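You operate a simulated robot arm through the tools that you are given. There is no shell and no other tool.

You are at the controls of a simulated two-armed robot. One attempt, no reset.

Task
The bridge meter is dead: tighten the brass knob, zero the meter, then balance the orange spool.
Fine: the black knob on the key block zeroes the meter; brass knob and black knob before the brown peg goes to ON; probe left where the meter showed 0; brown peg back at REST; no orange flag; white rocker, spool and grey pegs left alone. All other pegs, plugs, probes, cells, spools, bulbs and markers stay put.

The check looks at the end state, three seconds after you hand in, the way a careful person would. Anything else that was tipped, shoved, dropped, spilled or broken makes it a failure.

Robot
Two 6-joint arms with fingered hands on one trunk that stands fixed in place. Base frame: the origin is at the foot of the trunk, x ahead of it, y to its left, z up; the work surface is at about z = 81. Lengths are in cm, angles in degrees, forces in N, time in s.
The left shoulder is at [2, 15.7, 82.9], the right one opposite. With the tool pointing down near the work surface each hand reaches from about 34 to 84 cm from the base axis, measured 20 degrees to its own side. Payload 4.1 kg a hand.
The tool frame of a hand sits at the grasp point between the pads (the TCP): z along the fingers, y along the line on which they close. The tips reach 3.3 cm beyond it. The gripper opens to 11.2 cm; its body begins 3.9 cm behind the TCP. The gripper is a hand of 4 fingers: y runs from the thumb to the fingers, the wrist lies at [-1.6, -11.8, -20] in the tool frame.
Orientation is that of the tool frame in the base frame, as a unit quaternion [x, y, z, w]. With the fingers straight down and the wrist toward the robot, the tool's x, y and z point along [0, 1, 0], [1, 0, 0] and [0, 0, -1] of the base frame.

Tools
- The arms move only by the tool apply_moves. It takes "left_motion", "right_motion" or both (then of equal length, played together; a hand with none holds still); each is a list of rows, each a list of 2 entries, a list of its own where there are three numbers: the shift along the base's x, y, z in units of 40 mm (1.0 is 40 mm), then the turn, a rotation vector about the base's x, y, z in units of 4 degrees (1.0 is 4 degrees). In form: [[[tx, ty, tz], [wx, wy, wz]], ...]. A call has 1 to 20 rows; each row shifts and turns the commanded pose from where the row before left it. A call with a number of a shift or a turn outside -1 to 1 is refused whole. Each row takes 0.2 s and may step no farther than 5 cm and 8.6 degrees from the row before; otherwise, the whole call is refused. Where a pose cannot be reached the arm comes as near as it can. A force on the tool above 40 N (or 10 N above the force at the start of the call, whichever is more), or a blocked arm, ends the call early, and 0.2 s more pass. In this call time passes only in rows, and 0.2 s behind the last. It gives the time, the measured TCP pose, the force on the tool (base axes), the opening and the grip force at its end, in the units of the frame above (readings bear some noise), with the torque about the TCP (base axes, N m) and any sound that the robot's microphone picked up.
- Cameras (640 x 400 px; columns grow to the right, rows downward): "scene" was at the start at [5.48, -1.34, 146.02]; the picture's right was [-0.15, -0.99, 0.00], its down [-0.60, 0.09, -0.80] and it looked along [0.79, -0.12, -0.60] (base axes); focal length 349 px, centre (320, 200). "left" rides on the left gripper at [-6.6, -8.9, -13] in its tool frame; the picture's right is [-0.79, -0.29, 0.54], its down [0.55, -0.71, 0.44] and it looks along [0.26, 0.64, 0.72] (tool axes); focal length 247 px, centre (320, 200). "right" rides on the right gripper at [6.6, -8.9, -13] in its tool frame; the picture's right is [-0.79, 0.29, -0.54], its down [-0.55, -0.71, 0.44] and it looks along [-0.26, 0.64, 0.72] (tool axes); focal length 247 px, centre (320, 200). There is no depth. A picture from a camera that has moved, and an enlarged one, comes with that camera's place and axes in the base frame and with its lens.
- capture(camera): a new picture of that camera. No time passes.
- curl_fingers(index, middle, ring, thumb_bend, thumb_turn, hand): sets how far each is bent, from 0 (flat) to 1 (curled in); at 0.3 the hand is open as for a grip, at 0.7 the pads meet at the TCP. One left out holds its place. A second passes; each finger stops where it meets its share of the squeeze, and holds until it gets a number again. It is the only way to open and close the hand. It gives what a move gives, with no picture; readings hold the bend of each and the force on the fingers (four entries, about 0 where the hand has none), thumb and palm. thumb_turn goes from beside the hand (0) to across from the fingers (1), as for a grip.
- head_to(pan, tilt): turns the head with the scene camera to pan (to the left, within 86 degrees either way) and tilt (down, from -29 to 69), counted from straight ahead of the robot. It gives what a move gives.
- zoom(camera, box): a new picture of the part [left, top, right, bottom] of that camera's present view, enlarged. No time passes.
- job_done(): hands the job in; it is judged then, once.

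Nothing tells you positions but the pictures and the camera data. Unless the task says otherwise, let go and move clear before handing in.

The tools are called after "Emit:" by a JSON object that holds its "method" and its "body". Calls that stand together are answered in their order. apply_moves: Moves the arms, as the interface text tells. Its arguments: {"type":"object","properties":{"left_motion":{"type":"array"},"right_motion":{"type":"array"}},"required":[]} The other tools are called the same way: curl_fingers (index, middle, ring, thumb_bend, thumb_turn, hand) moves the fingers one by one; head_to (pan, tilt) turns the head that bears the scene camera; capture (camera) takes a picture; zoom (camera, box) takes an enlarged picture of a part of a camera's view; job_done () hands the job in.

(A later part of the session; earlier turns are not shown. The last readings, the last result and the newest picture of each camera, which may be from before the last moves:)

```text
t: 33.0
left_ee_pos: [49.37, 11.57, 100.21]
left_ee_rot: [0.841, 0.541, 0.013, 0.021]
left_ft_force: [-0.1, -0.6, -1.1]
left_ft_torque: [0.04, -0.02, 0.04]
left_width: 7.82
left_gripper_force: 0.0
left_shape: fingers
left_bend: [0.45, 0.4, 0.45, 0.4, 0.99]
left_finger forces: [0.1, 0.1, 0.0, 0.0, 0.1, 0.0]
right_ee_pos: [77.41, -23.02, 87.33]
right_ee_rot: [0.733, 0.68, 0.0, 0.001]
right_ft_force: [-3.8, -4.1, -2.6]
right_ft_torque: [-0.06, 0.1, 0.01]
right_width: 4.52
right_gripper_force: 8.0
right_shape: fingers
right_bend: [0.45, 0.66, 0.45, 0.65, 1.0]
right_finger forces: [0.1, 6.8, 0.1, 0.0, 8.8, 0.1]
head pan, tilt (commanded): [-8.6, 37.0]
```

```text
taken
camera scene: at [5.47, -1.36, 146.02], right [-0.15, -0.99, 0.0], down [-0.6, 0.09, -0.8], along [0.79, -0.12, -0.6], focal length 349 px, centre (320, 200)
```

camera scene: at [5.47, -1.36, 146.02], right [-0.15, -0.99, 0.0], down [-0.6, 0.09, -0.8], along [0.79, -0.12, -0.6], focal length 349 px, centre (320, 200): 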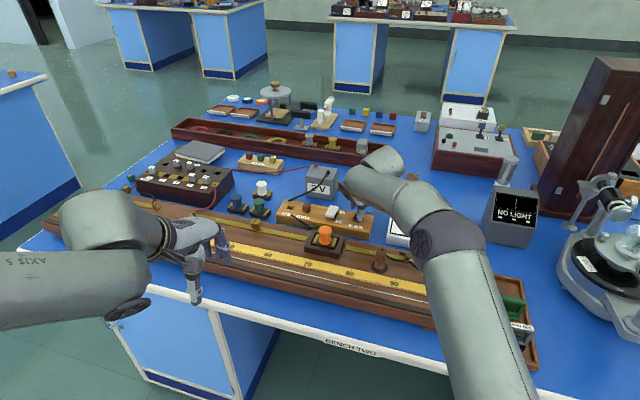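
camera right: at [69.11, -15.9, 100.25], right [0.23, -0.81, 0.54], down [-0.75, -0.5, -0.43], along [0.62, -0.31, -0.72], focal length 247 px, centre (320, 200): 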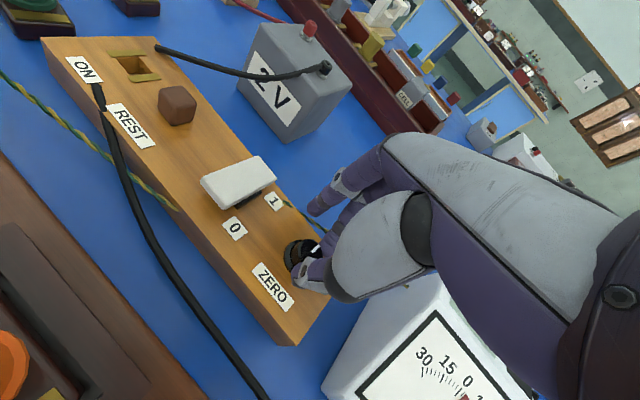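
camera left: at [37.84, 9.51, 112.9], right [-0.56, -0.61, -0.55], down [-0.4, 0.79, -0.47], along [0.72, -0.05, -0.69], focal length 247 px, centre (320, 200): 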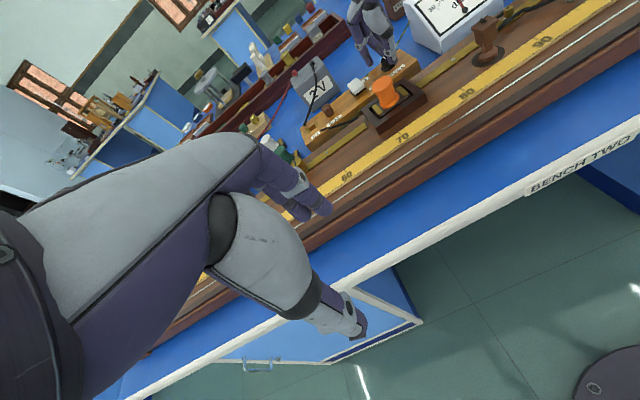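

The view needs to swing further right and up. I turn the left hand another 24° and tilt it up a little.

Emit:
{"method": "apply_moves", "body": {"left_motion": [[[0, 0, 0], [0, -0.5, -1]], [[0, 0, 0], [0, -0.5, -1]], [[0, 0, 0], [0, -0.5, -1]], [[0, 0, 0], [0, -0.5, -1]], [[0, 0, 0], [0, -0.5, -1]], [[0, 0, 0], [0, -0.5, -1]]]}}

Emit:
{"method": "capture", "body": {"camera": "left"}}

Emit:
{"method": "zoom", "body": {"camera": "scene", "box": [130, 130, 290, 230]}}

```text
t: 34.4
left_ee_pos: [49.25, 11.67, 100.28]
left_ee_rot: [0.929, 0.349, 0.097, 0.079]
left_ft_force: [-0.3, -0.5, 0.8]
left_ft_torque: [0.0, 0.03, -0.02]
left_width: 7.85
left_gripper_force: 0.1
left_shape: fingers
left_bend: [0.45, 0.4, 0.45, 0.4, 0.99]
left_finger forces: [0.0, 0.1, 0.1, 0.0, 0.0, 0.0]
right_ee_pos: [77.33, -23.01, 87.28]
right_ee_rot: [0.734, 0.679, -0.001, 0.0]
right_ft_force: [-4.5, -4.8, -2.1]
right_ft_torque: [-0.08, 0.06, -0.02]
right_width: 4.54
right_gripper_force: 8.4
right_shape: fingers
right_bend: [0.45, 0.66, 0.45, 0.65, 1.0]
right_finger forces: [0.1, 7.1, 0.1, 0.1, 9.0, 0.1]
head pan, tilt (commanded): [-8.6, 37.0]
```

```text
taken
camera left: at [35.69, 14.91, 110.29], right [-0.64, -0.36, -0.68], down [0.06, 0.86, -0.51], along [0.77, -0.36, -0.53], focal length 247 px, centre (320, 200)
```

left: 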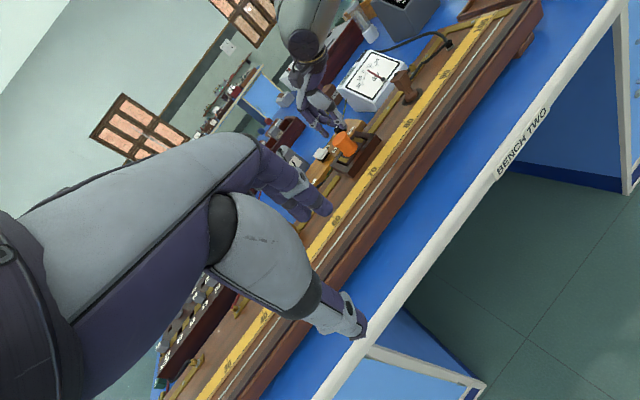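

```text
4.00 times, centred on (210, 180) of scene
camera zoom: at [5.47, -1.36, 146.02], right [-0.15, -0.99, 0.0], down [-0.6, 0.09, -0.8], along [0.79, -0.12, -0.6], focal length 1395 px, centre (760, 280)
```

zoom: 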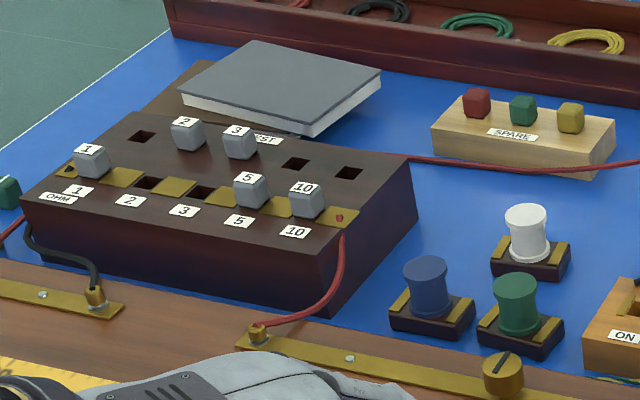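

The left camera now sees the meter, and the resistance box shows pegs 2 and 3 out (R = 5 Ω). I zoom on the meter readout.

Emit:
{"method": "zoom", "body": {"camera": "left", "box": [320, 40, 420, 120]}}

Emit:
{"method": "zoom", "body": {"camera": "left", "box": [280, 20, 440, 180]}}

```text
5.00 times, centred on (370, 80) of left
camera zoom: at [35.69, 14.91, 110.29], right [-0.64, -0.36, -0.68], down [0.06, 0.86, -0.51], along [0.77, -0.36, -0.53], focal length 1235 px, centre (70, 800)
```

zoom: 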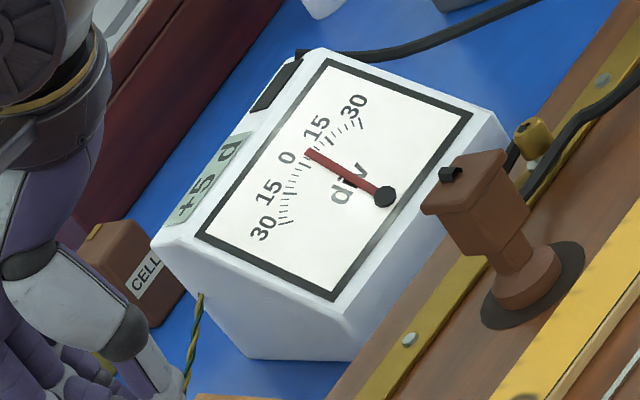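

```text
2.50 times, centred on (360, 100) of left
camera zoom: at [35.69, 14.91, 110.29], right [-0.64, -0.36, -0.68], down [0.06, 0.86, -0.51], along [0.77, -0.36, -0.53], focal length 617 px, centre (220, 450)
```

zoom: 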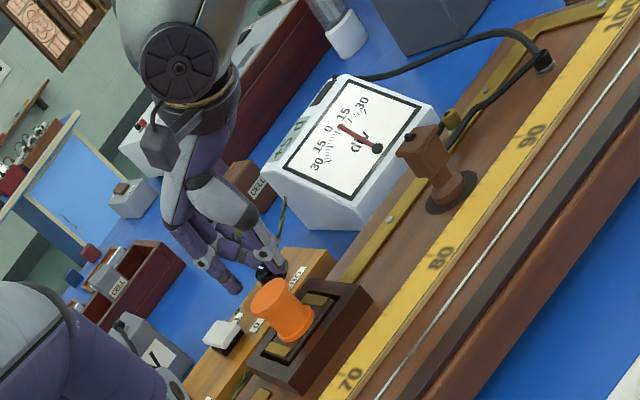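

The readout is clearly "+5 d" from here. I turn the black knob clockwise by 8° and read the effect.

Emit:
{"method": "apply_moves", "body": {"right_motion": [[[0, 0, 0], [0, 0, -1]], [[0, 0, 0], [0, 0, -1]]]}}

Emit:
{"method": "zoom", "body": {"camera": "left", "box": [320, 40, 420, 120]}}

Emit:
{"method": "zoom", "body": {"camera": "right", "box": [200, 180, 360, 340]}}

```text
t: 35.0
left_ee_pos: [49.32, 11.7, 100.18]
left_ee_rot: [0.929, 0.35, 0.095, 0.078]
left_ft_force: [0.0, -0.1, -0.8]
left_ft_torque: [0.0, -0.06, 0.01]
left_width: 7.84
left_gripper_force: 0.0
left_shape: fingers
left_bend: [0.45, 0.4, 0.45, 0.4, 0.99]
left_finger forces: [0.1, 0.0, 0.1, 0.1, 0.0, 0.0]
right_ee_pos: [77.42, -23.09, 87.39]
right_ee_rot: [0.779, 0.627, 0.0, 0.0]
right_ft_force: [-3.9, -6.1, -1.5]
right_ft_torque: [-0.18, 0.08, 0.04]
right_width: 4.57
right_gripper_force: 8.9
right_shape: fingers
right_bend: [0.45, 0.66, 0.45, 0.65, 1.0]
right_finger forces: [0.0, 8.5, 0.0, 0.0, 8.9, 0.0]
head pan, tilt (commanded): [-8.6, 37.0]
```

```text
5.00 times, centred on (370, 80) of left
camera zoom: at [35.7, 14.88, 110.3], right [-0.64, -0.36, -0.68], down [0.06, 0.86, -0.51], along [0.77, -0.36, -0.53], focal length 1235 px, centre (70, 800)
```

zoom: 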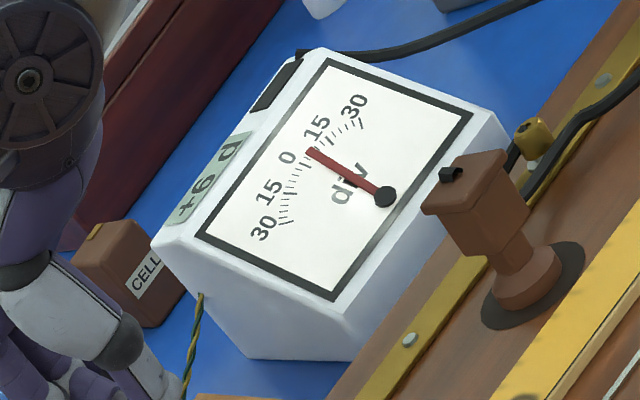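

```text
2.50 times, centred on (280, 260) of right
camera zoom: at [70.2, -14.75, 100.26], right [0.11, -0.84, 0.54], down [-0.81, -0.39, -0.44], along [0.57, -0.39, -0.72], focal length 617 px, centre (420, 50)
```

zoom: 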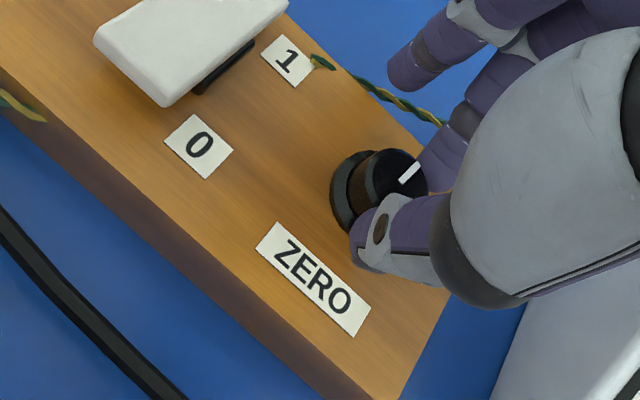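

Clockwise raises it (+6 d), so about 1 d per 7–8°. I turn counter-clockwise 32° and read again.

Emit:
{"method": "apply_moves", "body": {"right_motion": [[[0, 0, 0], [0, 0, 1]], [[0, 0, 0], [0, 0, 1]], [[0, 0, 0], [0, 0, 1]], [[0, 0, 0], [0, 0, 1]], [[0, 0, 0], [0, 0, 1]], [[0, 0, 0], [0, 0, 1]], [[0, 0, 0], [0, 0, 1]], [[0, 0, 0], [0, 0, 1]]]}}

Emit:
{"method": "zoom", "body": {"camera": "left", "box": [320, 40, 420, 120]}}

Emit:
{"method": "zoom", "body": {"camera": "right", "box": [200, 180, 360, 340]}}

```text
t: 36.8
left_ee_pos: [49.22, 11.72, 100.26]
left_ee_rot: [0.928, 0.351, 0.096, 0.08]
left_ft_force: [0.7, 0.3, 0.3]
left_ft_torque: [0.02, 0.01, 0.0]
left_width: 7.84
left_gripper_force: 0.1
left_shape: fingers
left_bend: [0.45, 0.4, 0.45, 0.4, 0.99]
left_finger forces: [0.1, 0.0, 0.0, 0.0, 0.0, 0.0]
right_ee_pos: [77.43, -23.01, 87.21]
right_ee_rot: [0.576, 0.817, 0.001, 0.0]
right_ft_force: [0.3, -8.1, 1.4]
right_ft_torque: [-0.21, 0.0, -0.03]
right_width: 4.59
right_gripper_force: 9.6
right_shape: fingers
right_bend: [0.45, 0.66, 0.45, 0.65, 1.0]
right_finger forces: [0.0, 10.0, 0.1, 0.1, 9.2, 0.1]
head pan, tilt (commanded): [-8.6, 37.0]
```

```text
5.00 times, centred on (370, 80) of left
camera zoom: at [35.7, 14.88, 110.3], right [-0.64, -0.36, -0.68], down [0.06, 0.86, -0.51], along [0.77, -0.36, -0.53], focal length 1235 px, centre (70, 800)
```

zoom: 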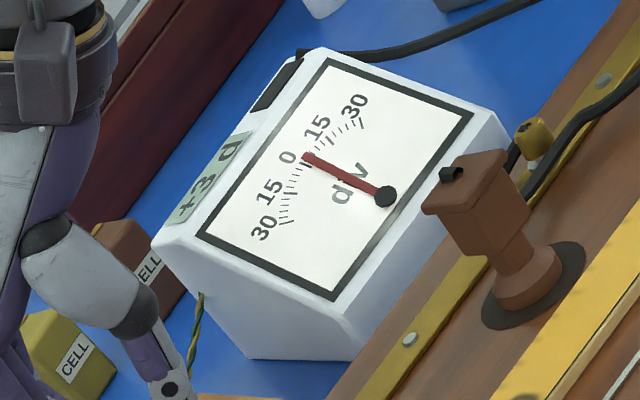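

```text
2.50 times, centred on (280, 260) of right
camera zoom: at [66.92, -19.87, 100.2], right [0.54, -0.65, 0.54], down [-0.48, -0.76, -0.44], along [0.69, -0.03, -0.72], focal length 617 px, centre (420, 50)
```

zoom: 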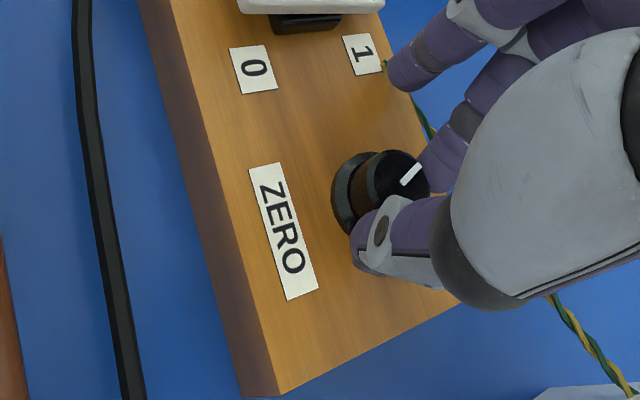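

32° gave +3 d, so roughly 10° per division; about 30° more is needed, but the index finger would swing toward the white rocker. I'll open, lift, yaw back clockwise and re-grip.

Emit:
{"method": "curl_fingers", "body": {"hand": "right", "middle": 0.45, "thumb_bend": 0.45}}

Emit:
{"method": "apply_moves", "body": {"right_motion": [[[0, 0, 0.4], [0, 0, 0]], [[0, 0, 0.4], [0, 0, 0]], [[0, 0, 0], [0, 0, -1]], [[0, 0, 0], [0, 0, -1]], [[0, 0, 0], [0, 0, -1]], [[0, 0, 0], [0, 0, -1]], [[0, 0, 0], [0, 0, -1]], [[0, 0, 0], [0, 0, -1]], [[0, 0, 0], [0, 0, -1]], [[0, 0, 0], [0, 0, -1]], [[0, 0, 0], [0, 0, -1]], [[0, 0, 0], [0, 0, -1]], [[0, 0, 0], [0, 0, -1]]]}}

Emit:
{"method": "zoom", "body": {"camera": "right", "box": [200, 160, 380, 340]}}

Emit:
{"method": "zoom", "body": {"camera": "left", "box": [320, 40, 420, 120]}}

```text
t: 37.8
left_ee_pos: [49.29, 11.84, 100.24]
left_ee_rot: [0.929, 0.35, 0.095, 0.079]
left_ft_force: [-0.1, 0.7, 0.6]
left_ft_torque: [0.03, 0.03, 0.0]
left_width: 7.84
left_gripper_force: 0.2
left_shape: fingers
left_bend: [0.45, 0.4, 0.45, 0.4, 0.99]
left_finger forces: [0.1, 0.1, 0.1, 0.0, 0.0, 0.1]
right_ee_pos: [77.4, -22.87, 87.22]
right_ee_rot: [0.577, 0.817, 0.0, 0.0]
right_ft_force: [0.1, 0.6, -0.8]
right_ft_torque: [0.02, -0.01, 0.03]
right_width: 7.08
right_gripper_force: 0.1
right_shape: fingers
right_bend: [0.45, 0.45, 0.45, 0.45, 0.99]
right_finger forces: [0.0, 0.0, 0.0, 0.1, 0.0, 0.0]
head pan, tilt (commanded): [-8.6, 37.0]
```

```text
t: 40.6
left_ee_pos: [49.3, 11.6, 100.28]
left_ee_rot: [0.928, 0.351, 0.096, 0.078]
left_ft_force: [-0.2, -0.3, 0.4]
left_ft_torque: [0.0, 0.0, 0.02]
left_width: 7.83
left_gripper_force: 0.1
left_shape: fingers
left_bend: [0.45, 0.4, 0.45, 0.4, 0.99]
left_finger forces: [0.1, 0.1, 0.0, 0.0, 0.1, 0.1]
right_ee_pos: [77.26, -22.87, 90.28]
right_ee_rot: [0.841, 0.541, 0.0, 0.0]
right_ft_force: [-0.1, 0.1, 1.0]
right_ft_torque: [-0.02, 0.0, -0.02]
right_width: 7.13
right_gripper_force: 0.1
right_shape: fingers
right_bend: [0.45, 0.45, 0.45, 0.45, 0.99]
right_finger forces: [0.0, 0.1, 0.0, 0.1, 0.1, 0.0]
head pan, tilt (commanded): [-8.6, 37.0]
```

```text
2.22 times, centred on (290, 250) of right
camera zoom: at [72.1, -13.29, 103.37], right [-0.07, -0.84, 0.54], down [-0.88, -0.21, -0.44], along [0.48, -0.5, -0.72], focal length 549 px, centre (387, 89)
```

zoom: 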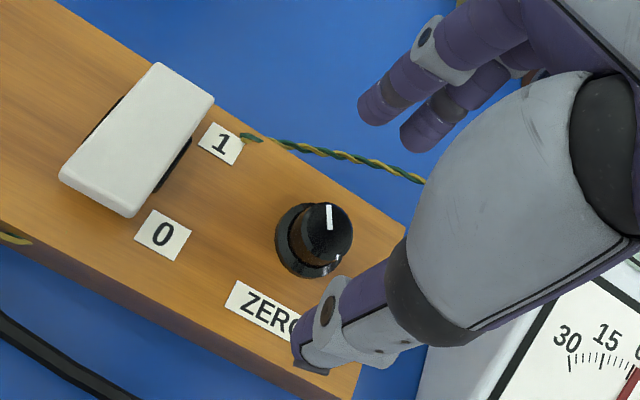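

```text
5.00 times, centred on (370, 80) of left
camera zoom: at [35.7, 14.9, 110.3], right [-0.64, -0.36, -0.68], down [0.06, 0.86, -0.51], along [0.77, -0.36, -0.53], focal length 1235 px, centre (70, 800)
```

zoom: 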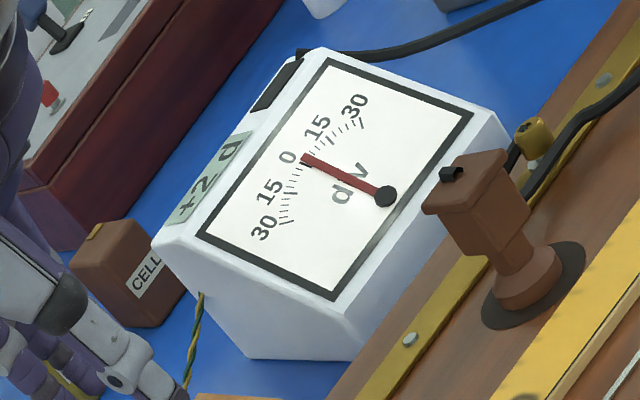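

It now shows +2 d after release, and the fingers are clear of the rocker at this yaw. I lower and re-grip.

Emit:
{"method": "apply_moves", "body": {"right_motion": [[[0.02, -0.01, -0.4], [0, 0, 0]], [[0, 0, -0.35], [0, 0, 0]]]}}

Emit:
{"method": "curl_fingers", "body": {"hand": "right", "middle": 0.72, "thumb_bend": 0.72}}

Emit:
{"method": "apply_moves", "body": {"right_motion": [[[0, 0, 0], [0, 0, 1]], [[0, 0, 0], [0, 0, 1]], [[0, 0, 0], [0, 0, 1]]]}}

Emit:
{"method": "zoom", "body": {"camera": "left", "box": [320, 40, 420, 120]}}

Emit:
{"method": "zoom", "body": {"camera": "right", "box": [200, 160, 380, 340]}}

```text
t: 41.2
left_ee_pos: [49.24, 11.6, 100.4]
left_ee_rot: [0.928, 0.35, 0.095, 0.079]
left_ft_force: [-0.9, 0.7, 0.1]
left_ft_torque: [-0.03, -0.02, 0.0]
left_width: 7.84
left_gripper_force: 0.0
left_shape: fingers
left_bend: [0.45, 0.4, 0.45, 0.4, 0.99]
left_finger forces: [0.0, 0.0, 0.0, 0.0, 0.1, 0.0]
right_ee_pos: [77.49, -22.87, 87.34]
right_ee_rot: [0.841, 0.541, 0.0, 0.0]
right_ft_force: [0.3, 0.0, 0.5]
right_ft_torque: [0.04, 0.0, 0.0]
right_width: 7.11
right_gripper_force: 0.0
right_shape: fingers
right_bend: [0.45, 0.45, 0.45, 0.45, 0.99]
right_finger forces: [0.1, 0.1, 0.1, 0.0, 0.0, 0.0]
head pan, tilt (commanded): [-8.6, 37.0]
```

```text
t: 42.2
left_ee_pos: [49.3, 11.76, 100.21]
left_ee_rot: [0.928, 0.35, 0.096, 0.079]
left_ft_force: [-0.1, -0.6, -1.1]
left_ft_torque: [0.0, 0.03, -0.01]
left_width: 7.86
left_gripper_force: 0.1
left_shape: fingers
left_bend: [0.45, 0.4, 0.45, 0.4, 0.99]
left_finger forces: [0.1, 0.1, 0.1, 0.0, 0.1, 0.0]
right_ee_pos: [77.42, -22.96, 87.26]
right_ee_rot: [0.841, 0.542, 0.0, 0.0]
right_ft_force: [-4.1, -1.3, -2.3]
right_ft_torque: [-0.04, 0.12, -0.02]
right_width: 4.57
right_gripper_force: 7.9
right_shape: fingers
right_bend: [0.45, 0.66, 0.45, 0.65, 1.0]
right_finger forces: [0.0, 7.0, 0.0, 0.0, 9.2, 0.0]
head pan, tilt (commanded): [-8.6, 37.0]
```

```text
t: 43.0
left_ee_pos: [49.37, 11.52, 100.3]
left_ee_rot: [0.928, 0.351, 0.096, 0.079]
left_ft_force: [-0.2, -0.1, 0.4]
left_ft_torque: [0.03, -0.01, -0.02]
left_width: 7.83
left_gripper_force: 0.0
left_shape: fingers
left_bend: [0.45, 0.4, 0.45, 0.4, 0.99]
left_finger forces: [0.1, 0.1, 0.0, 0.0, 0.0, 0.0]
right_ee_pos: [77.48, -22.83, 87.45]
right_ee_rot: [0.779, 0.626, 0.0, 0.001]
right_ft_force: [-4.0, -2.6, -2.8]
right_ft_torque: [-0.08, 0.12, -0.02]
right_width: 4.6
right_gripper_force: 8.3
right_shape: fingers
right_bend: [0.45, 0.66, 0.45, 0.65, 1.0]
right_finger forces: [0.0, 7.1, 0.0, 0.0, 9.7, 0.0]
head pan, tilt (commanded): [-8.6, 37.0]
```

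```text
5.00 times, centred on (370, 80) of left
camera zoom: at [35.7, 14.89, 110.3], right [-0.64, -0.36, -0.68], down [0.06, 0.86, -0.51], along [0.77, -0.36, -0.53], focal length 1235 px, centre (70, 800)
```

zoom: 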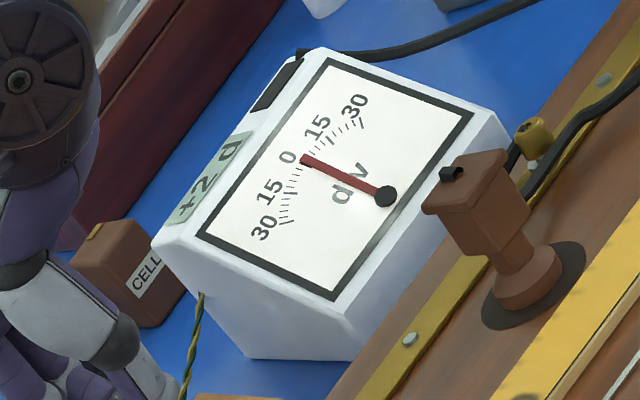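

```text
2.22 times, centred on (290, 250) of right
camera zoom: at [70.29, -14.7, 100.38], right [0.11, -0.84, 0.54], down [-0.81, -0.39, -0.43], along [0.57, -0.39, -0.72], focal length 549 px, centre (387, 89)
```

zoom: 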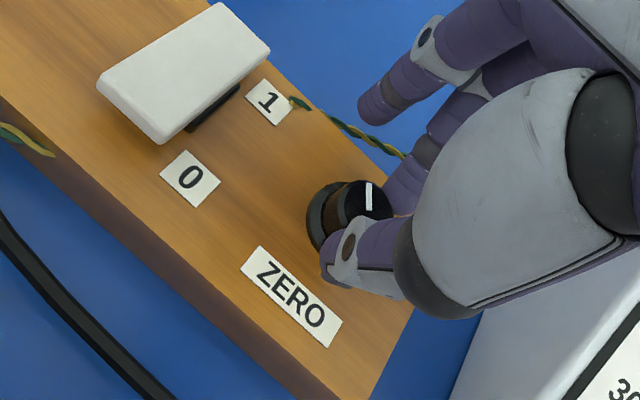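

Still +2 d (the value is rounded). I go another 12° counter-clockwise.

Emit:
{"method": "apply_moves", "body": {"right_motion": [[[0, 0, 0], [0, 0, 1]], [[0, 0, 0], [0, 0, 1]], [[0, 0, 0], [0, 0, 1]]]}}

Emit:
{"method": "zoom", "body": {"camera": "left", "box": [320, 40, 420, 120]}}

Emit:
{"method": "zoom", "body": {"camera": "right", "box": [200, 160, 380, 340]}}

```text
t: 43.8
left_ee_pos: [49.26, 11.68, 100.21]
left_ee_rot: [0.928, 0.351, 0.096, 0.079]
left_ft_force: [-0.2, 1.1, -0.2]
left_ft_torque: [-0.03, 0.01, 0.01]
left_width: 7.83
left_gripper_force: 0.0
left_shape: fingers
left_bend: [0.45, 0.4, 0.45, 0.4, 0.99]
left_finger forces: [0.0, 0.1, 0.1, 0.0, 0.0, 0.0]
right_ee_pos: [77.43, -22.92, 87.37]
right_ee_rot: [0.708, 0.706, -0.001, 0.0]
right_ft_force: [-4.4, -2.4, -3.1]
right_ft_torque: [-0.07, 0.09, 0.02]
right_width: 4.6
right_gripper_force: 8.6
right_shape: fingers
right_bend: [0.45, 0.66, 0.45, 0.65, 1.0]
right_finger forces: [0.1, 7.0, 0.0, 0.0, 9.7, 0.0]
head pan, tilt (commanded): [-8.6, 37.0]
```

```text
5.00 times, centred on (370, 80) of left
camera zoom: at [35.7, 14.89, 110.3], right [-0.64, -0.36, -0.68], down [0.06, 0.86, -0.51], along [0.77, -0.36, -0.53], focal length 1235 px, centre (70, 800)
```

zoom: 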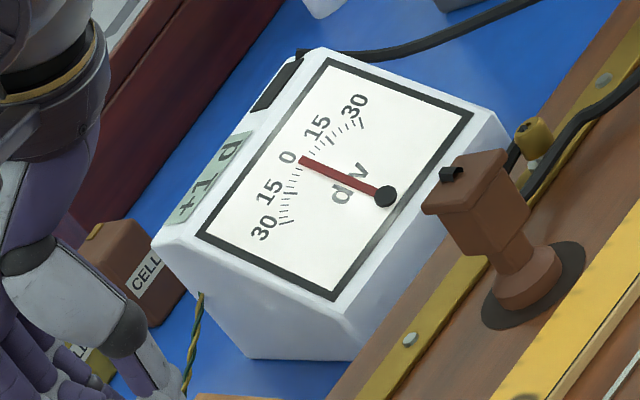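

```text
2.22 times, centred on (290, 250) of right
camera zoom: at [68.71, -16.39, 100.38], right [0.28, -0.79, 0.54], down [-0.71, -0.55, -0.43], along [0.64, -0.26, -0.72], focal length 549 px, centre (387, 89)
```

zoom: 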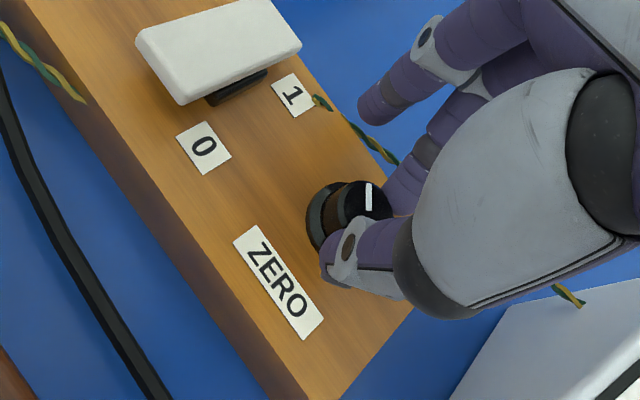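

+1 d now. Another 8° counter-clockwise, then I'll refine by smaller steps.

Emit:
{"method": "apply_moves", "body": {"right_motion": [[[0, 0, 0], [0, 0, 1]], [[0, 0, 0], [0, 0, 1]]]}}

Emit:
{"method": "zoom", "body": {"camera": "left", "box": [320, 40, 420, 120]}}

```text
t: 44.4
left_ee_pos: [49.32, 11.68, 100.29]
left_ee_rot: [0.928, 0.351, 0.096, 0.078]
left_ft_force: [-0.7, -0.2, -0.2]
left_ft_torque: [-0.02, -0.02, 0.01]
left_width: 7.84
left_gripper_force: 0.1
left_shape: fingers
left_bend: [0.45, 0.4, 0.45, 0.4, 0.99]
left_finger forces: [0.0, 0.1, 0.0, 0.0, 0.0, 0.0]
right_ee_pos: [77.47, -22.98, 87.46]
right_ee_rot: [0.658, 0.753, -0.001, 0.0]
right_ft_force: [-2.4, -2.6, -2.7]
right_ft_torque: [-0.09, 0.1, -0.03]
right_width: 4.6
right_gripper_force: 7.7
right_shape: fingers
right_bend: [0.45, 0.66, 0.45, 0.65, 1.0]
right_finger forces: [0.1, 7.0, 0.1, 0.1, 8.9, 0.0]
head pan, tilt (commanded): [-8.6, 37.0]
```

```text
5.00 times, centred on (370, 80) of left
camera zoom: at [35.7, 14.9, 110.3], right [-0.64, -0.36, -0.68], down [0.06, 0.86, -0.51], along [0.77, -0.36, -0.53], focal length 1235 px, centre (70, 800)
```

zoom: 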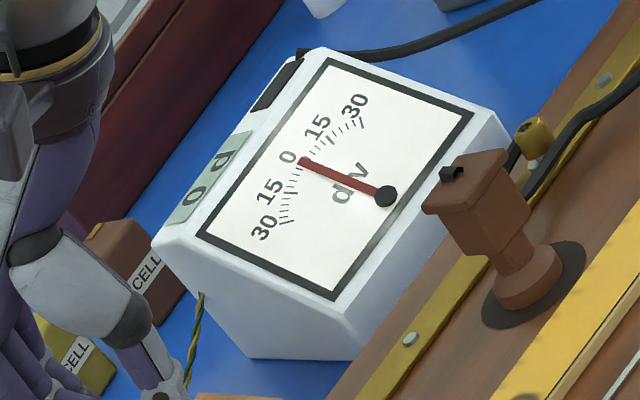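

It shows 0 d. I go 4° further to sit nearer the middle of the zero band and check that it holds.

Emit:
{"method": "apply_moves", "body": {"right_motion": [[[0, 0, 0], [0, 0, 1]], [[0, 0, 0], [0, 0, 0]], [[0, 0, 0], [0, 0, 0]]]}}

Emit:
{"method": "zoom", "body": {"camera": "left", "box": [320, 40, 420, 120]}}

Emit:
{"method": "zoom", "body": {"camera": "right", "box": [200, 160, 380, 340]}}

```text
t: 45.2
left_ee_pos: [49.33, 11.66, 100.22]
left_ee_rot: [0.928, 0.351, 0.094, 0.078]
left_ft_force: [0.2, -0.8, -0.5]
left_ft_torque: [0.02, -0.02, 0.02]
left_width: 7.84
left_gripper_force: 0.1
left_shape: fingers
left_bend: [0.45, 0.4, 0.45, 0.4, 0.99]
left_finger forces: [0.0, 0.1, 0.0, 0.0, 0.0, 0.0]
right_ee_pos: [77.47, -23.07, 87.45]
right_ee_rot: [0.632, 0.775, 0.0, 0.0]
right_ft_force: [-3.4, -3.2, -3.5]
right_ft_torque: [-0.03, 0.03, 0.0]
right_width: 4.59
right_gripper_force: 7.2
right_shape: fingers
right_bend: [0.45, 0.66, 0.45, 0.65, 1.0]
right_finger forces: [0.1, 6.6, 0.1, 0.1, 9.0, 0.0]
head pan, tilt (commanded): [-8.6, 37.0]
```

```text
5.00 times, centred on (370, 80) of left
camera zoom: at [35.7, 14.89, 110.3], right [-0.64, -0.36, -0.68], down [0.06, 0.86, -0.51], along [0.77, -0.36, -0.53], focal length 1235 px, centre (70, 800)
```

zoom: 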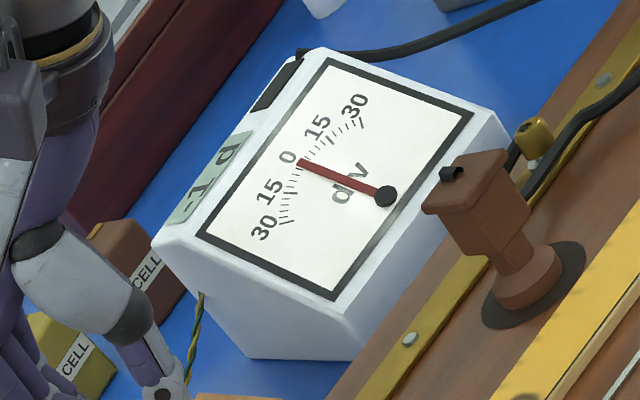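

```text
2.22 times, centred on (290, 250) of right
camera zoom: at [67.53, -18.41, 100.4], right [0.44, -0.72, 0.54], down [-0.58, -0.68, -0.44], along [0.68, -0.12, -0.72], focal length 549 px, centre (387, 89)
```

zoom: 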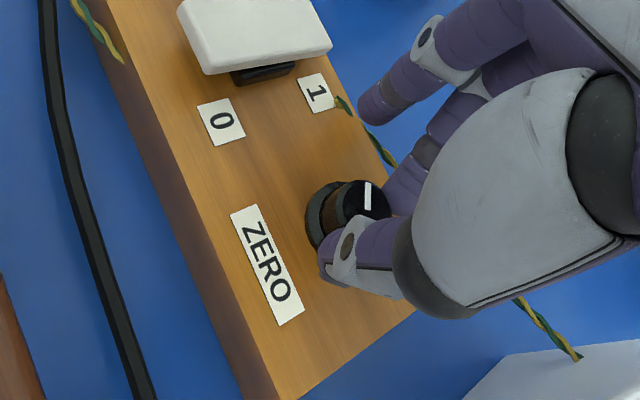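

There is some lag; it settled at -1 d. I go back 4° clockwise and wait a little before reading.

Emit:
{"method": "apply_moves", "body": {"right_motion": [[[0, 0, 0], [0, 0, -1]], [[0, 0, 0], [0, 0, 0]], [[0, 0, 0], [0, 0, 0]], [[0, 0, 0], [0, 0, 0]], [[0, 0, 0], [0, 0, 0]], [[0, 0, 0], [0, 0, 0]]]}}

Emit:
{"method": "zoom", "body": {"camera": "left", "box": [320, 40, 420, 120]}}

```text
t: 46.6
left_ee_pos: [49.28, 11.74, 100.27]
left_ee_rot: [0.928, 0.351, 0.096, 0.078]
left_ft_force: [-1.2, -0.2, -0.3]
left_ft_torque: [-0.02, 0.02, 0.01]
left_width: 7.85
left_gripper_force: 0.1
left_shape: fingers
left_bend: [0.45, 0.4, 0.45, 0.4, 0.99]
left_finger forces: [0.0, 0.0, 0.0, 0.1, 0.2, 0.0]
right_ee_pos: [77.44, -23.08, 87.36]
right_ee_rot: [0.659, 0.753, 0.0, 0.0]
right_ft_force: [-1.7, -2.5, -4.4]
right_ft_torque: [-0.04, 0.05, 0.01]
right_width: 4.6
right_gripper_force: 7.4
right_shape: fingers
right_bend: [0.45, 0.66, 0.45, 0.65, 1.0]
right_finger forces: [0.0, 6.9, 0.1, 0.0, 8.7, 0.0]
head pan, tilt (commanded): [-8.6, 37.0]
```

```text
5.00 times, centred on (370, 80) of left
camera zoom: at [35.7, 14.89, 110.3], right [-0.64, -0.36, -0.68], down [0.06, 0.86, -0.51], along [0.77, -0.36, -0.53], focal length 1235 px, centre (70, 800)
```

zoom: 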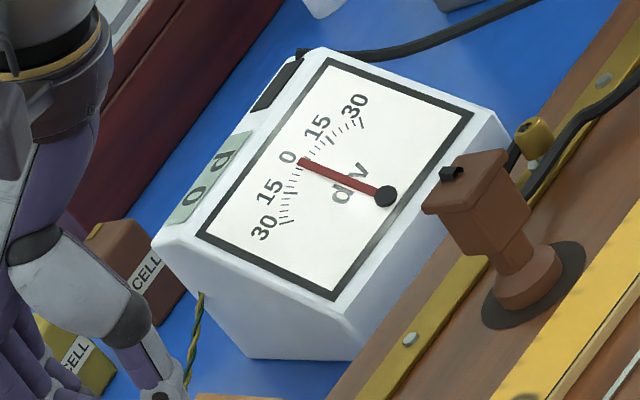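

Settled at 0 d, but likely on the negative side of the band; 3° more clockwise centres it. Then I wait and read again.

Emit:
{"method": "apply_moves", "body": {"right_motion": [[[0, 0, 0], [0, 0, -0.75]], [[0, 0, 0], [0, 0, 0]], [[0, 0, 0], [0, 0, 0]], [[0, 0, 0], [0, 0, 0]], [[0, 0, 0], [0, 0, 0]], [[0, 0, 0], [0, 0, 0]]]}}

Emit:
{"method": "zoom", "body": {"camera": "left", "box": [345, 55, 395, 95]}}

Emit:
{"method": "curl_fingers", "body": {"hand": "right", "middle": 0.6, "thumb_bend": 0.6}}

Emit:
{"method": "zoom", "body": {"camera": "left", "box": [345, 55, 395, 95]}}

```text
t: 48.0
left_ee_pos: [49.33, 11.58, 100.18]
left_ee_rot: [0.928, 0.351, 0.096, 0.078]
left_ft_force: [-0.2, -0.6, 0.0]
left_ft_torque: [-0.01, -0.03, 0.02]
left_width: 7.81
left_gripper_force: 0.0
left_shape: fingers
left_bend: [0.45, 0.4, 0.45, 0.4, 0.99]
left_finger forces: [0.1, 0.1, 0.1, 0.0, 0.1, 0.0]
right_ee_pos: [77.35, -22.89, 87.4]
right_ee_rot: [0.678, 0.735, 0.0, 0.0]
right_ft_force: [-2.1, -2.2, -5.0]
right_ft_torque: [-0.04, 0.02, -0.01]
right_width: 4.61
right_gripper_force: 7.4
right_shape: fingers
right_bend: [0.45, 0.66, 0.45, 0.65, 1.0]
right_finger forces: [0.0, 7.4, 0.0, 0.1, 8.1, 0.0]
head pan, tilt (commanded): [-8.6, 37.0]
```

```text
10.00 times, centred on (370, 75) of left
camera zoom: at [35.71, 14.89, 110.3], right [-0.64, -0.36, -0.68], down [0.06, 0.86, -0.51], along [0.77, -0.36, -0.53], focal length 2470 px, centre (-180, 1450)
```

zoom: 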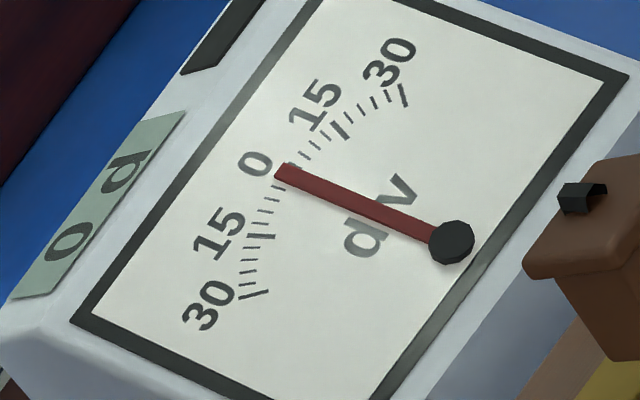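

```text
t: 49.0
left_ee_pos: [49.31, 11.64, 100.33]
left_ee_rot: [0.928, 0.351, 0.095, 0.079]
left_ft_force: [-0.2, 0.6, 1.9]
left_ft_torque: [0.0, -0.02, -0.01]
left_width: 7.84
left_gripper_force: 0.1
left_shape: fingers
left_bend: [0.45, 0.4, 0.45, 0.4, 0.99]
left_finger forces: [0.0, 0.0, 0.0, 0.1, 0.0, 0.1]
right_ee_pos: [77.41, -22.94, 87.33]
right_ee_rot: [0.678, 0.735, 0.0, 0.0]
right_ft_force: [0.2, 0.0, -0.1]
right_ft_torque: [0.0, 0.02, -0.01]
right_width: 5.03
right_gripper_force: 0.0
right_shape: fingers
right_bend: [0.45, 0.6, 0.45, 0.6, 1.0]
right_finger forces: [0.1, 0.1, 0.1, 0.0, 0.1, 0.0]
head pan, tilt (commanded): [-8.6, 37.0]
```

```text
10.00 times, centred on (370, 75) of left
camera zoom: at [35.7, 14.9, 110.3], right [-0.64, -0.36, -0.68], down [0.06, 0.86, -0.51], along [0.77, -0.36, -0.53], focal length 2470 px, centre (-180, 1450)
```

zoom: 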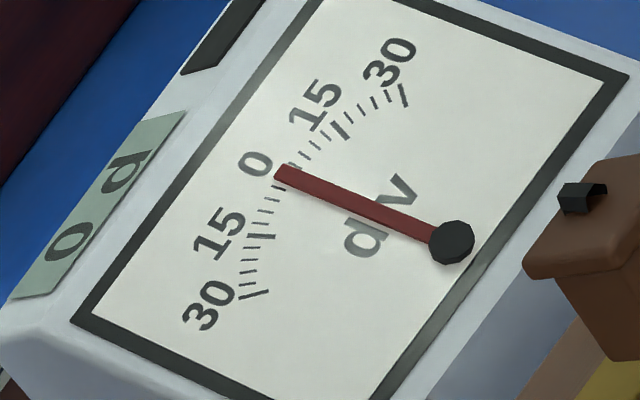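

The meter holds at 0 d with the fingers released. I lift the right hand clear and then measure the brown peg and ON socket precisely.

Emit:
{"method": "curl_fingers", "body": {"hand": "right", "middle": 0.45, "thumb_bend": 0.45}}

Emit:
{"method": "apply_moves", "body": {"right_motion": [[[0, 0, 0.5], [0, 0, 0]], [[0, 0, 0.6], [0, 0, 0]], [[-0.3, 0, 0.6], [0, 0, 0]], [[-0.5, 0, 0.6], [0, 0, 0]], [[-0.5, 0.2, 0.4], [0, 0, 0]]]}}

Emit:
{"method": "zoom", "body": {"camera": "left", "box": [345, 55, 395, 95]}}

Emit:
{"method": "capture", "body": {"camera": "right"}}

Emit:
{"method": "zoom", "body": {"camera": "scene", "box": [270, 195, 330, 235]}}

Emit:
{"method": "zoom", "body": {"camera": "scene", "box": [320, 195, 400, 245]}}

```text
t: 50.0
left_ee_pos: [49.28, 11.69, 100.23]
left_ee_rot: [0.928, 0.351, 0.096, 0.078]
left_ft_force: [-0.4, 0.2, -0.5]
left_ft_torque: [0.0, -0.01, 0.01]
left_width: 7.82
left_gripper_force: 0.0
left_shape: fingers
left_bend: [0.45, 0.4, 0.45, 0.4, 0.99]
left_finger forces: [0.0, 0.1, 0.1, 0.0, 0.1, 0.1]
right_ee_pos: [77.38, -23.0, 87.47]
right_ee_rot: [0.678, 0.735, 0.0, 0.0]
right_ft_force: [0.0, -0.7, -0.2]
right_ft_torque: [0.01, 0.01, 0.0]
right_width: 7.12
right_gripper_force: 0.0
right_shape: fingers
right_bend: [0.45, 0.45, 0.45, 0.45, 0.99]
right_finger forces: [0.0, 0.0, 0.0, 0.0, 0.0, 0.1]
head pan, tilt (commanded): [-8.6, 37.0]
```

```text
t: 51.2
left_ee_pos: [49.3, 11.64, 100.34]
left_ee_rot: [0.928, 0.351, 0.096, 0.078]
left_ft_force: [-0.1, -0.2, -0.2]
left_ft_torque: [-0.05, 0.02, -0.02]
left_width: 7.82
left_gripper_force: 0.1
left_shape: fingers
left_bend: [0.45, 0.4, 0.45, 0.4, 0.99]
left_finger forces: [0.1, 0.0, 0.0, 0.0, 0.0, 0.0]
right_ee_pos: [72.33, -22.25, 98.04]
right_ee_rot: [0.679, 0.734, 0.0, 0.0]
right_ft_force: [0.7, -0.2, -0.2]
right_ft_torque: [-0.02, 0.03, 0.0]
right_width: 7.09
right_gripper_force: 0.0
right_shape: fingers
right_bend: [0.45, 0.45, 0.45, 0.45, 0.99]
right_finger forces: [0.0, 0.0, 0.0, 0.0, 0.0, 0.0]
head pan, tilt (commanded): [-8.6, 37.0]
```

```text
10.00 times, centred on (370, 75) of left
camera zoom: at [35.73, 14.9, 110.29], right [-0.64, -0.36, -0.68], down [0.06, 0.86, -0.51], along [0.77, -0.36, -0.53], focal length 2470 px, centre (-180, 1450)
```

zoom: 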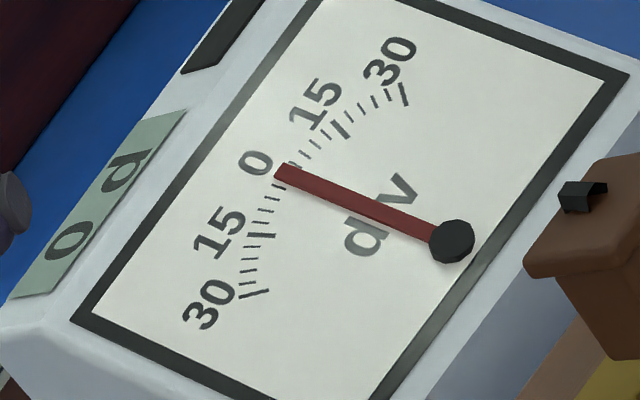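

```text
taken
camera right: at [63.01, -16.48, 111.13], right [0.35, -0.77, 0.54], down [-0.66, -0.61, -0.44], along [0.66, -0.21, -0.72], focal length 247 px, centre (320, 200)
```

right: 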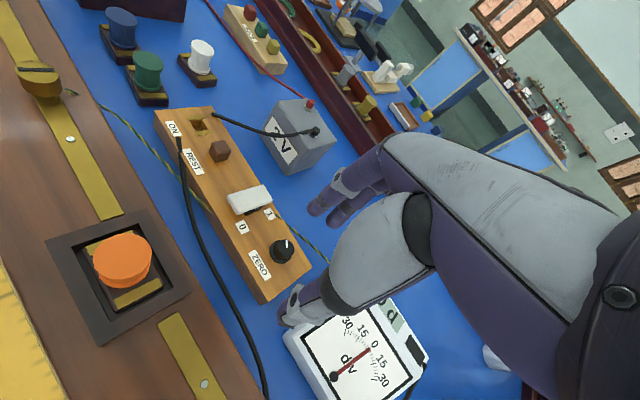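

```text
10.00 times, centred on (300, 215) of scene
camera zoom: at [5.52, -1.34, 146.02], right [-0.15, -0.99, 0.0], down [-0.6, 0.09, -0.8], along [0.79, -0.12, -0.6], focal length 3488 px, centre (520, 50)
```

zoom: 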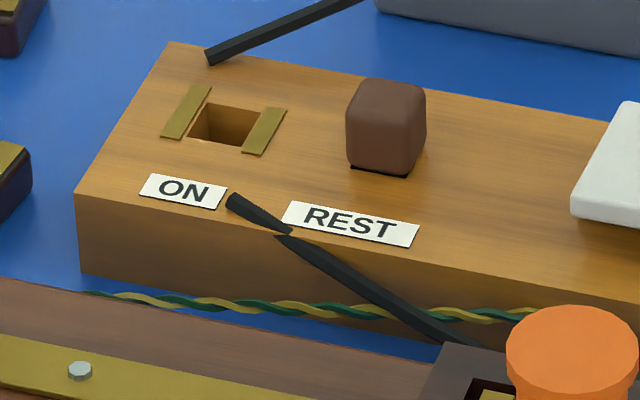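

```text
8.00 times, centred on (360, 220) of scene
camera zoom: at [5.52, -1.34, 146.02], right [-0.15, -0.99, 0.0], down [-0.6, 0.09, -0.8], along [0.79, -0.12, -0.6], focal length 2790 px, centre (0, 40)
```

zoom: 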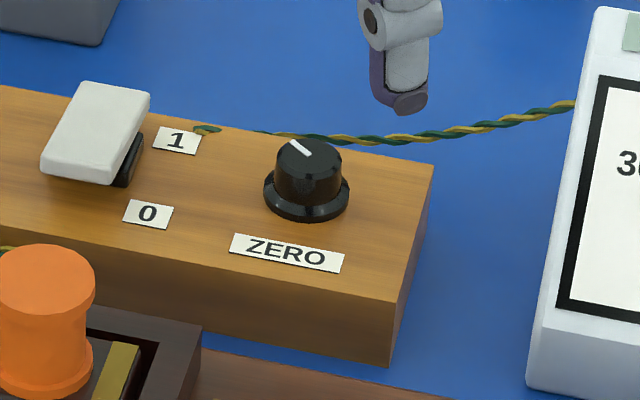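

Zero holds at 0 d. The peg is at about (83.5, -9.35) with top at z ≈ 85.1, the ON socket at (85.6, -4.85); wires end about 3 cm before and behind the socket, so I want index and ring out of the way. I test a pinch of middle + thumb with those two curled in, in free air.

Emit:
{"method": "curl_fingers", "body": {"hand": "right", "index": 0.9, "ring": 0.9, "middle": 0.66, "thumb_bend": 0.66}}

Emit:
{"method": "zoom", "body": {"camera": "right", "box": [230, 130, 430, 330]}}

Emit:
{"method": "zoom", "body": {"camera": "left", "box": [220, 0, 380, 160]}}

Emit:
{"method": "zoom", "body": {"camera": "scene", "box": [310, 120, 430, 220]}}

```text
t: 52.2
left_ee_pos: [49.33, 11.72, 100.27]
left_ee_rot: [0.928, 0.351, 0.096, 0.079]
left_ft_force: [-0.6, 0.3, -0.3]
left_ft_torque: [0.0, -0.03, 0.0]
left_width: 7.82
left_gripper_force: 0.1
left_shape: fingers
left_bend: [0.45, 0.4, 0.45, 0.4, 0.99]
left_finger forces: [0.0, 0.1, 0.1, 0.0, 0.1, 0.1]
right_ee_pos: [72.39, -22.24, 98.09]
right_ee_rot: [0.678, 0.735, 0.0, 0.0]
right_ft_force: [-0.8, -0.1, -0.2]
right_ft_torque: [-0.01, -0.02, 0.02]
right_width: 0.89
right_gripper_force: 0.1
right_shape: fingers
right_bend: [0.86, 0.66, 0.9, 0.64, 1.0]
right_finger forces: [0.0, 0.0, 0.2, 0.1, 0.1, 0.1]
head pan, tilt (commanded): [-8.6, 37.0]
```

```text
2.00 times, centred on (330, 230) of right
camera zoom: at [63.0, -16.47, 111.15], right [0.35, -0.77, 0.54], down [-0.66, -0.61, -0.44], along [0.66, -0.21, -0.72], focal length 494 px, centre (300, 140)
```

zoom: 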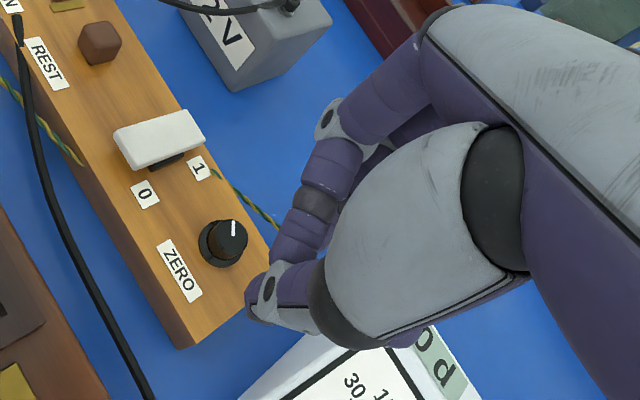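

```text
2.50 times, centred on (300, 80) of left
camera zoom: at [35.7, 14.9, 110.3], right [-0.64, -0.36, -0.68], down [0.06, 0.86, -0.51], along [0.77, -0.36, -0.53], focal length 617 px, centre (370, 500)
```

zoom: 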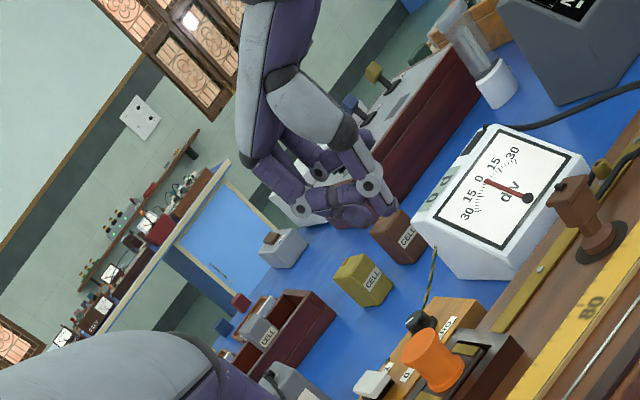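

```text
4.00 times, centred on (370, 170) of scene
camera zoom: at [5.48, -1.34, 146.02], right [-0.15, -0.99, 0.0], down [-0.6, 0.09, -0.8], along [0.79, -0.12, -0.6], focal length 1395 px, centre (120, 320)
```

zoom: 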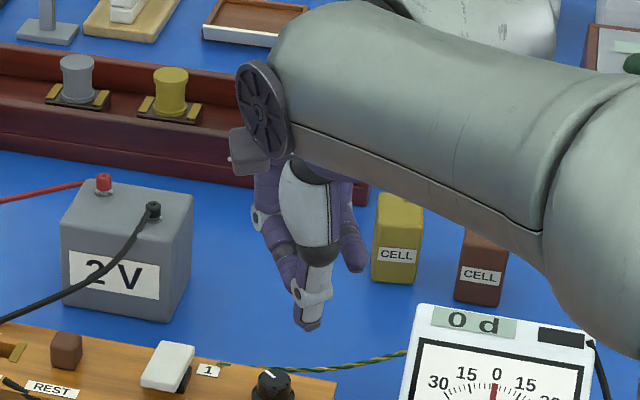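

Curled index blocks the thumb, so I'll instead leave index and ring wide open (they will be high and behind) and pinch with middle + thumb, closing across the block. Now I set the hand yaw to +24.5° and lean 12° forward, still in free air, to test reach.

Emit:
{"method": "curl_fingers", "body": {"hand": "right", "index": 0.35, "ring": 0.35, "middle": 0.5, "thumb_bend": 0.5}}

Emit:
{"method": "apply_moves", "body": {"right_motion": [[[0, 0.1, 0.05], [0, 0, -1]], [[0, 0.1, 0.05], [0, 0, -1]], [[0, 0.1, 0.05], [0, 0, -1]], [[0, 0.1, 0.05], [0, 0, -1]], [[0, 0.2, 0], [0, 0, -1]], [[0.1, 0.3, 0], [0, 0, -1]], [[0.1, 0.3, 0], [0, 0, -1]], [[0.2, 0.3, 0], [-0.414, -0.91, -0.25]], [[0.2, 0.3, 0], [-0.414, -0.91, 0]], [[0.3, 0.3, 0], [-0.414, -0.91, 0]]]}}

Emit:
{"method": "capture", "body": {"camera": "right"}}

Emit:
{"method": "capture", "body": {"camera": "scene"}}

```text
t: 53.2
left_ee_pos: [49.27, 11.48, 100.27]
left_ee_rot: [0.928, 0.35, 0.096, 0.079]
left_ft_force: [0.1, -0.8, 0.1]
left_ft_torque: [0.04, 0.02, -0.01]
left_width: 7.84
left_gripper_force: 0.1
left_shape: fingers
left_bend: [0.45, 0.4, 0.45, 0.4, 0.99]
left_finger forces: [0.1, 0.0, 0.1, 0.1, 0.1, 0.0]
right_ee_pos: [72.35, -22.33, 98.21]
right_ee_rot: [0.678, 0.735, 0.0, 0.0]
right_ft_force: [0.2, 0.4, 0.3]
right_ft_torque: [0.01, 0.0, -0.01]
right_width: 7.8
right_gripper_force: 0.1
right_shape: fingers
right_bend: [0.35, 0.5, 0.35, 0.5, 1.0]
right_finger forces: [0.0, 0.1, 0.1, 0.1, 0.0, 0.1]
head pan, tilt (commanded): [-8.6, 37.0]
```

```text
t: 55.4
left_ee_pos: [49.23, 11.65, 100.31]
left_ee_rot: [0.928, 0.351, 0.096, 0.078]
left_ft_force: [-0.5, -0.1, 0.3]
left_ft_torque: [-0.02, 0.0, -0.01]
left_width: 7.81
left_gripper_force: 0.1
left_shape: fingers
left_bend: [0.45, 0.4, 0.45, 0.4, 0.99]
left_finger forces: [0.0, 0.1, 0.0, 0.1, 0.0, 0.0]
right_ee_pos: [75.95, -13.75, 99.2]
right_ee_rot: [0.836, 0.539, 0.056, 0.087]
right_ft_force: [0.7, 0.5, 0.5]
right_ft_torque: [0.0, 0.03, -0.04]
right_width: 7.81
right_gripper_force: 0.0
right_shape: fingers
right_bend: [0.35, 0.5, 0.35, 0.5, 1.0]
right_finger forces: [0.0, 0.0, 0.0, 0.0, 0.0, 0.0]
head pan, tilt (commanded): [-8.6, 37.0]
```

```text
taken
camera right: at [68.32, -3.15, 109.97], right [-0.17, -0.79, 0.59], down [-0.78, -0.25, -0.57], along [0.6, -0.56, -0.57], focal length 247 px, centre (320, 200)
```

right: 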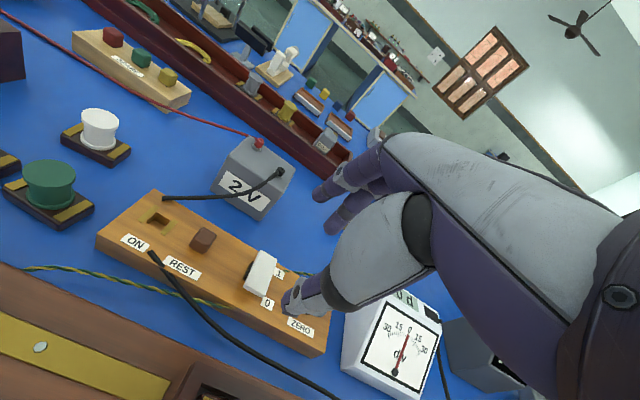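

```text
taken
camera scene: at [5.47, -1.35, 146.02], right [-0.15, -0.99, 0.0], down [-0.6, 0.09, -0.8], along [0.79, -0.12, -0.6], focal length 349 px, centre (320, 200)
```

scene: 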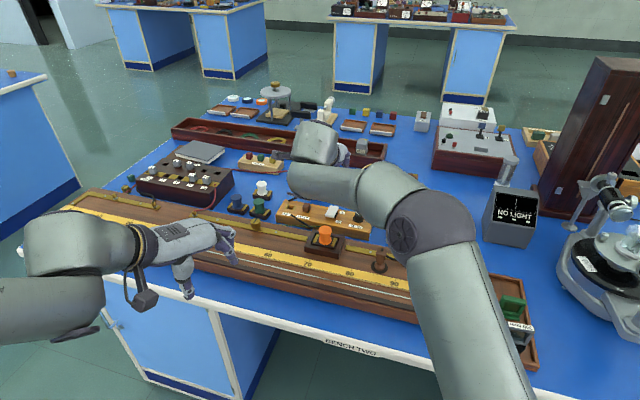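

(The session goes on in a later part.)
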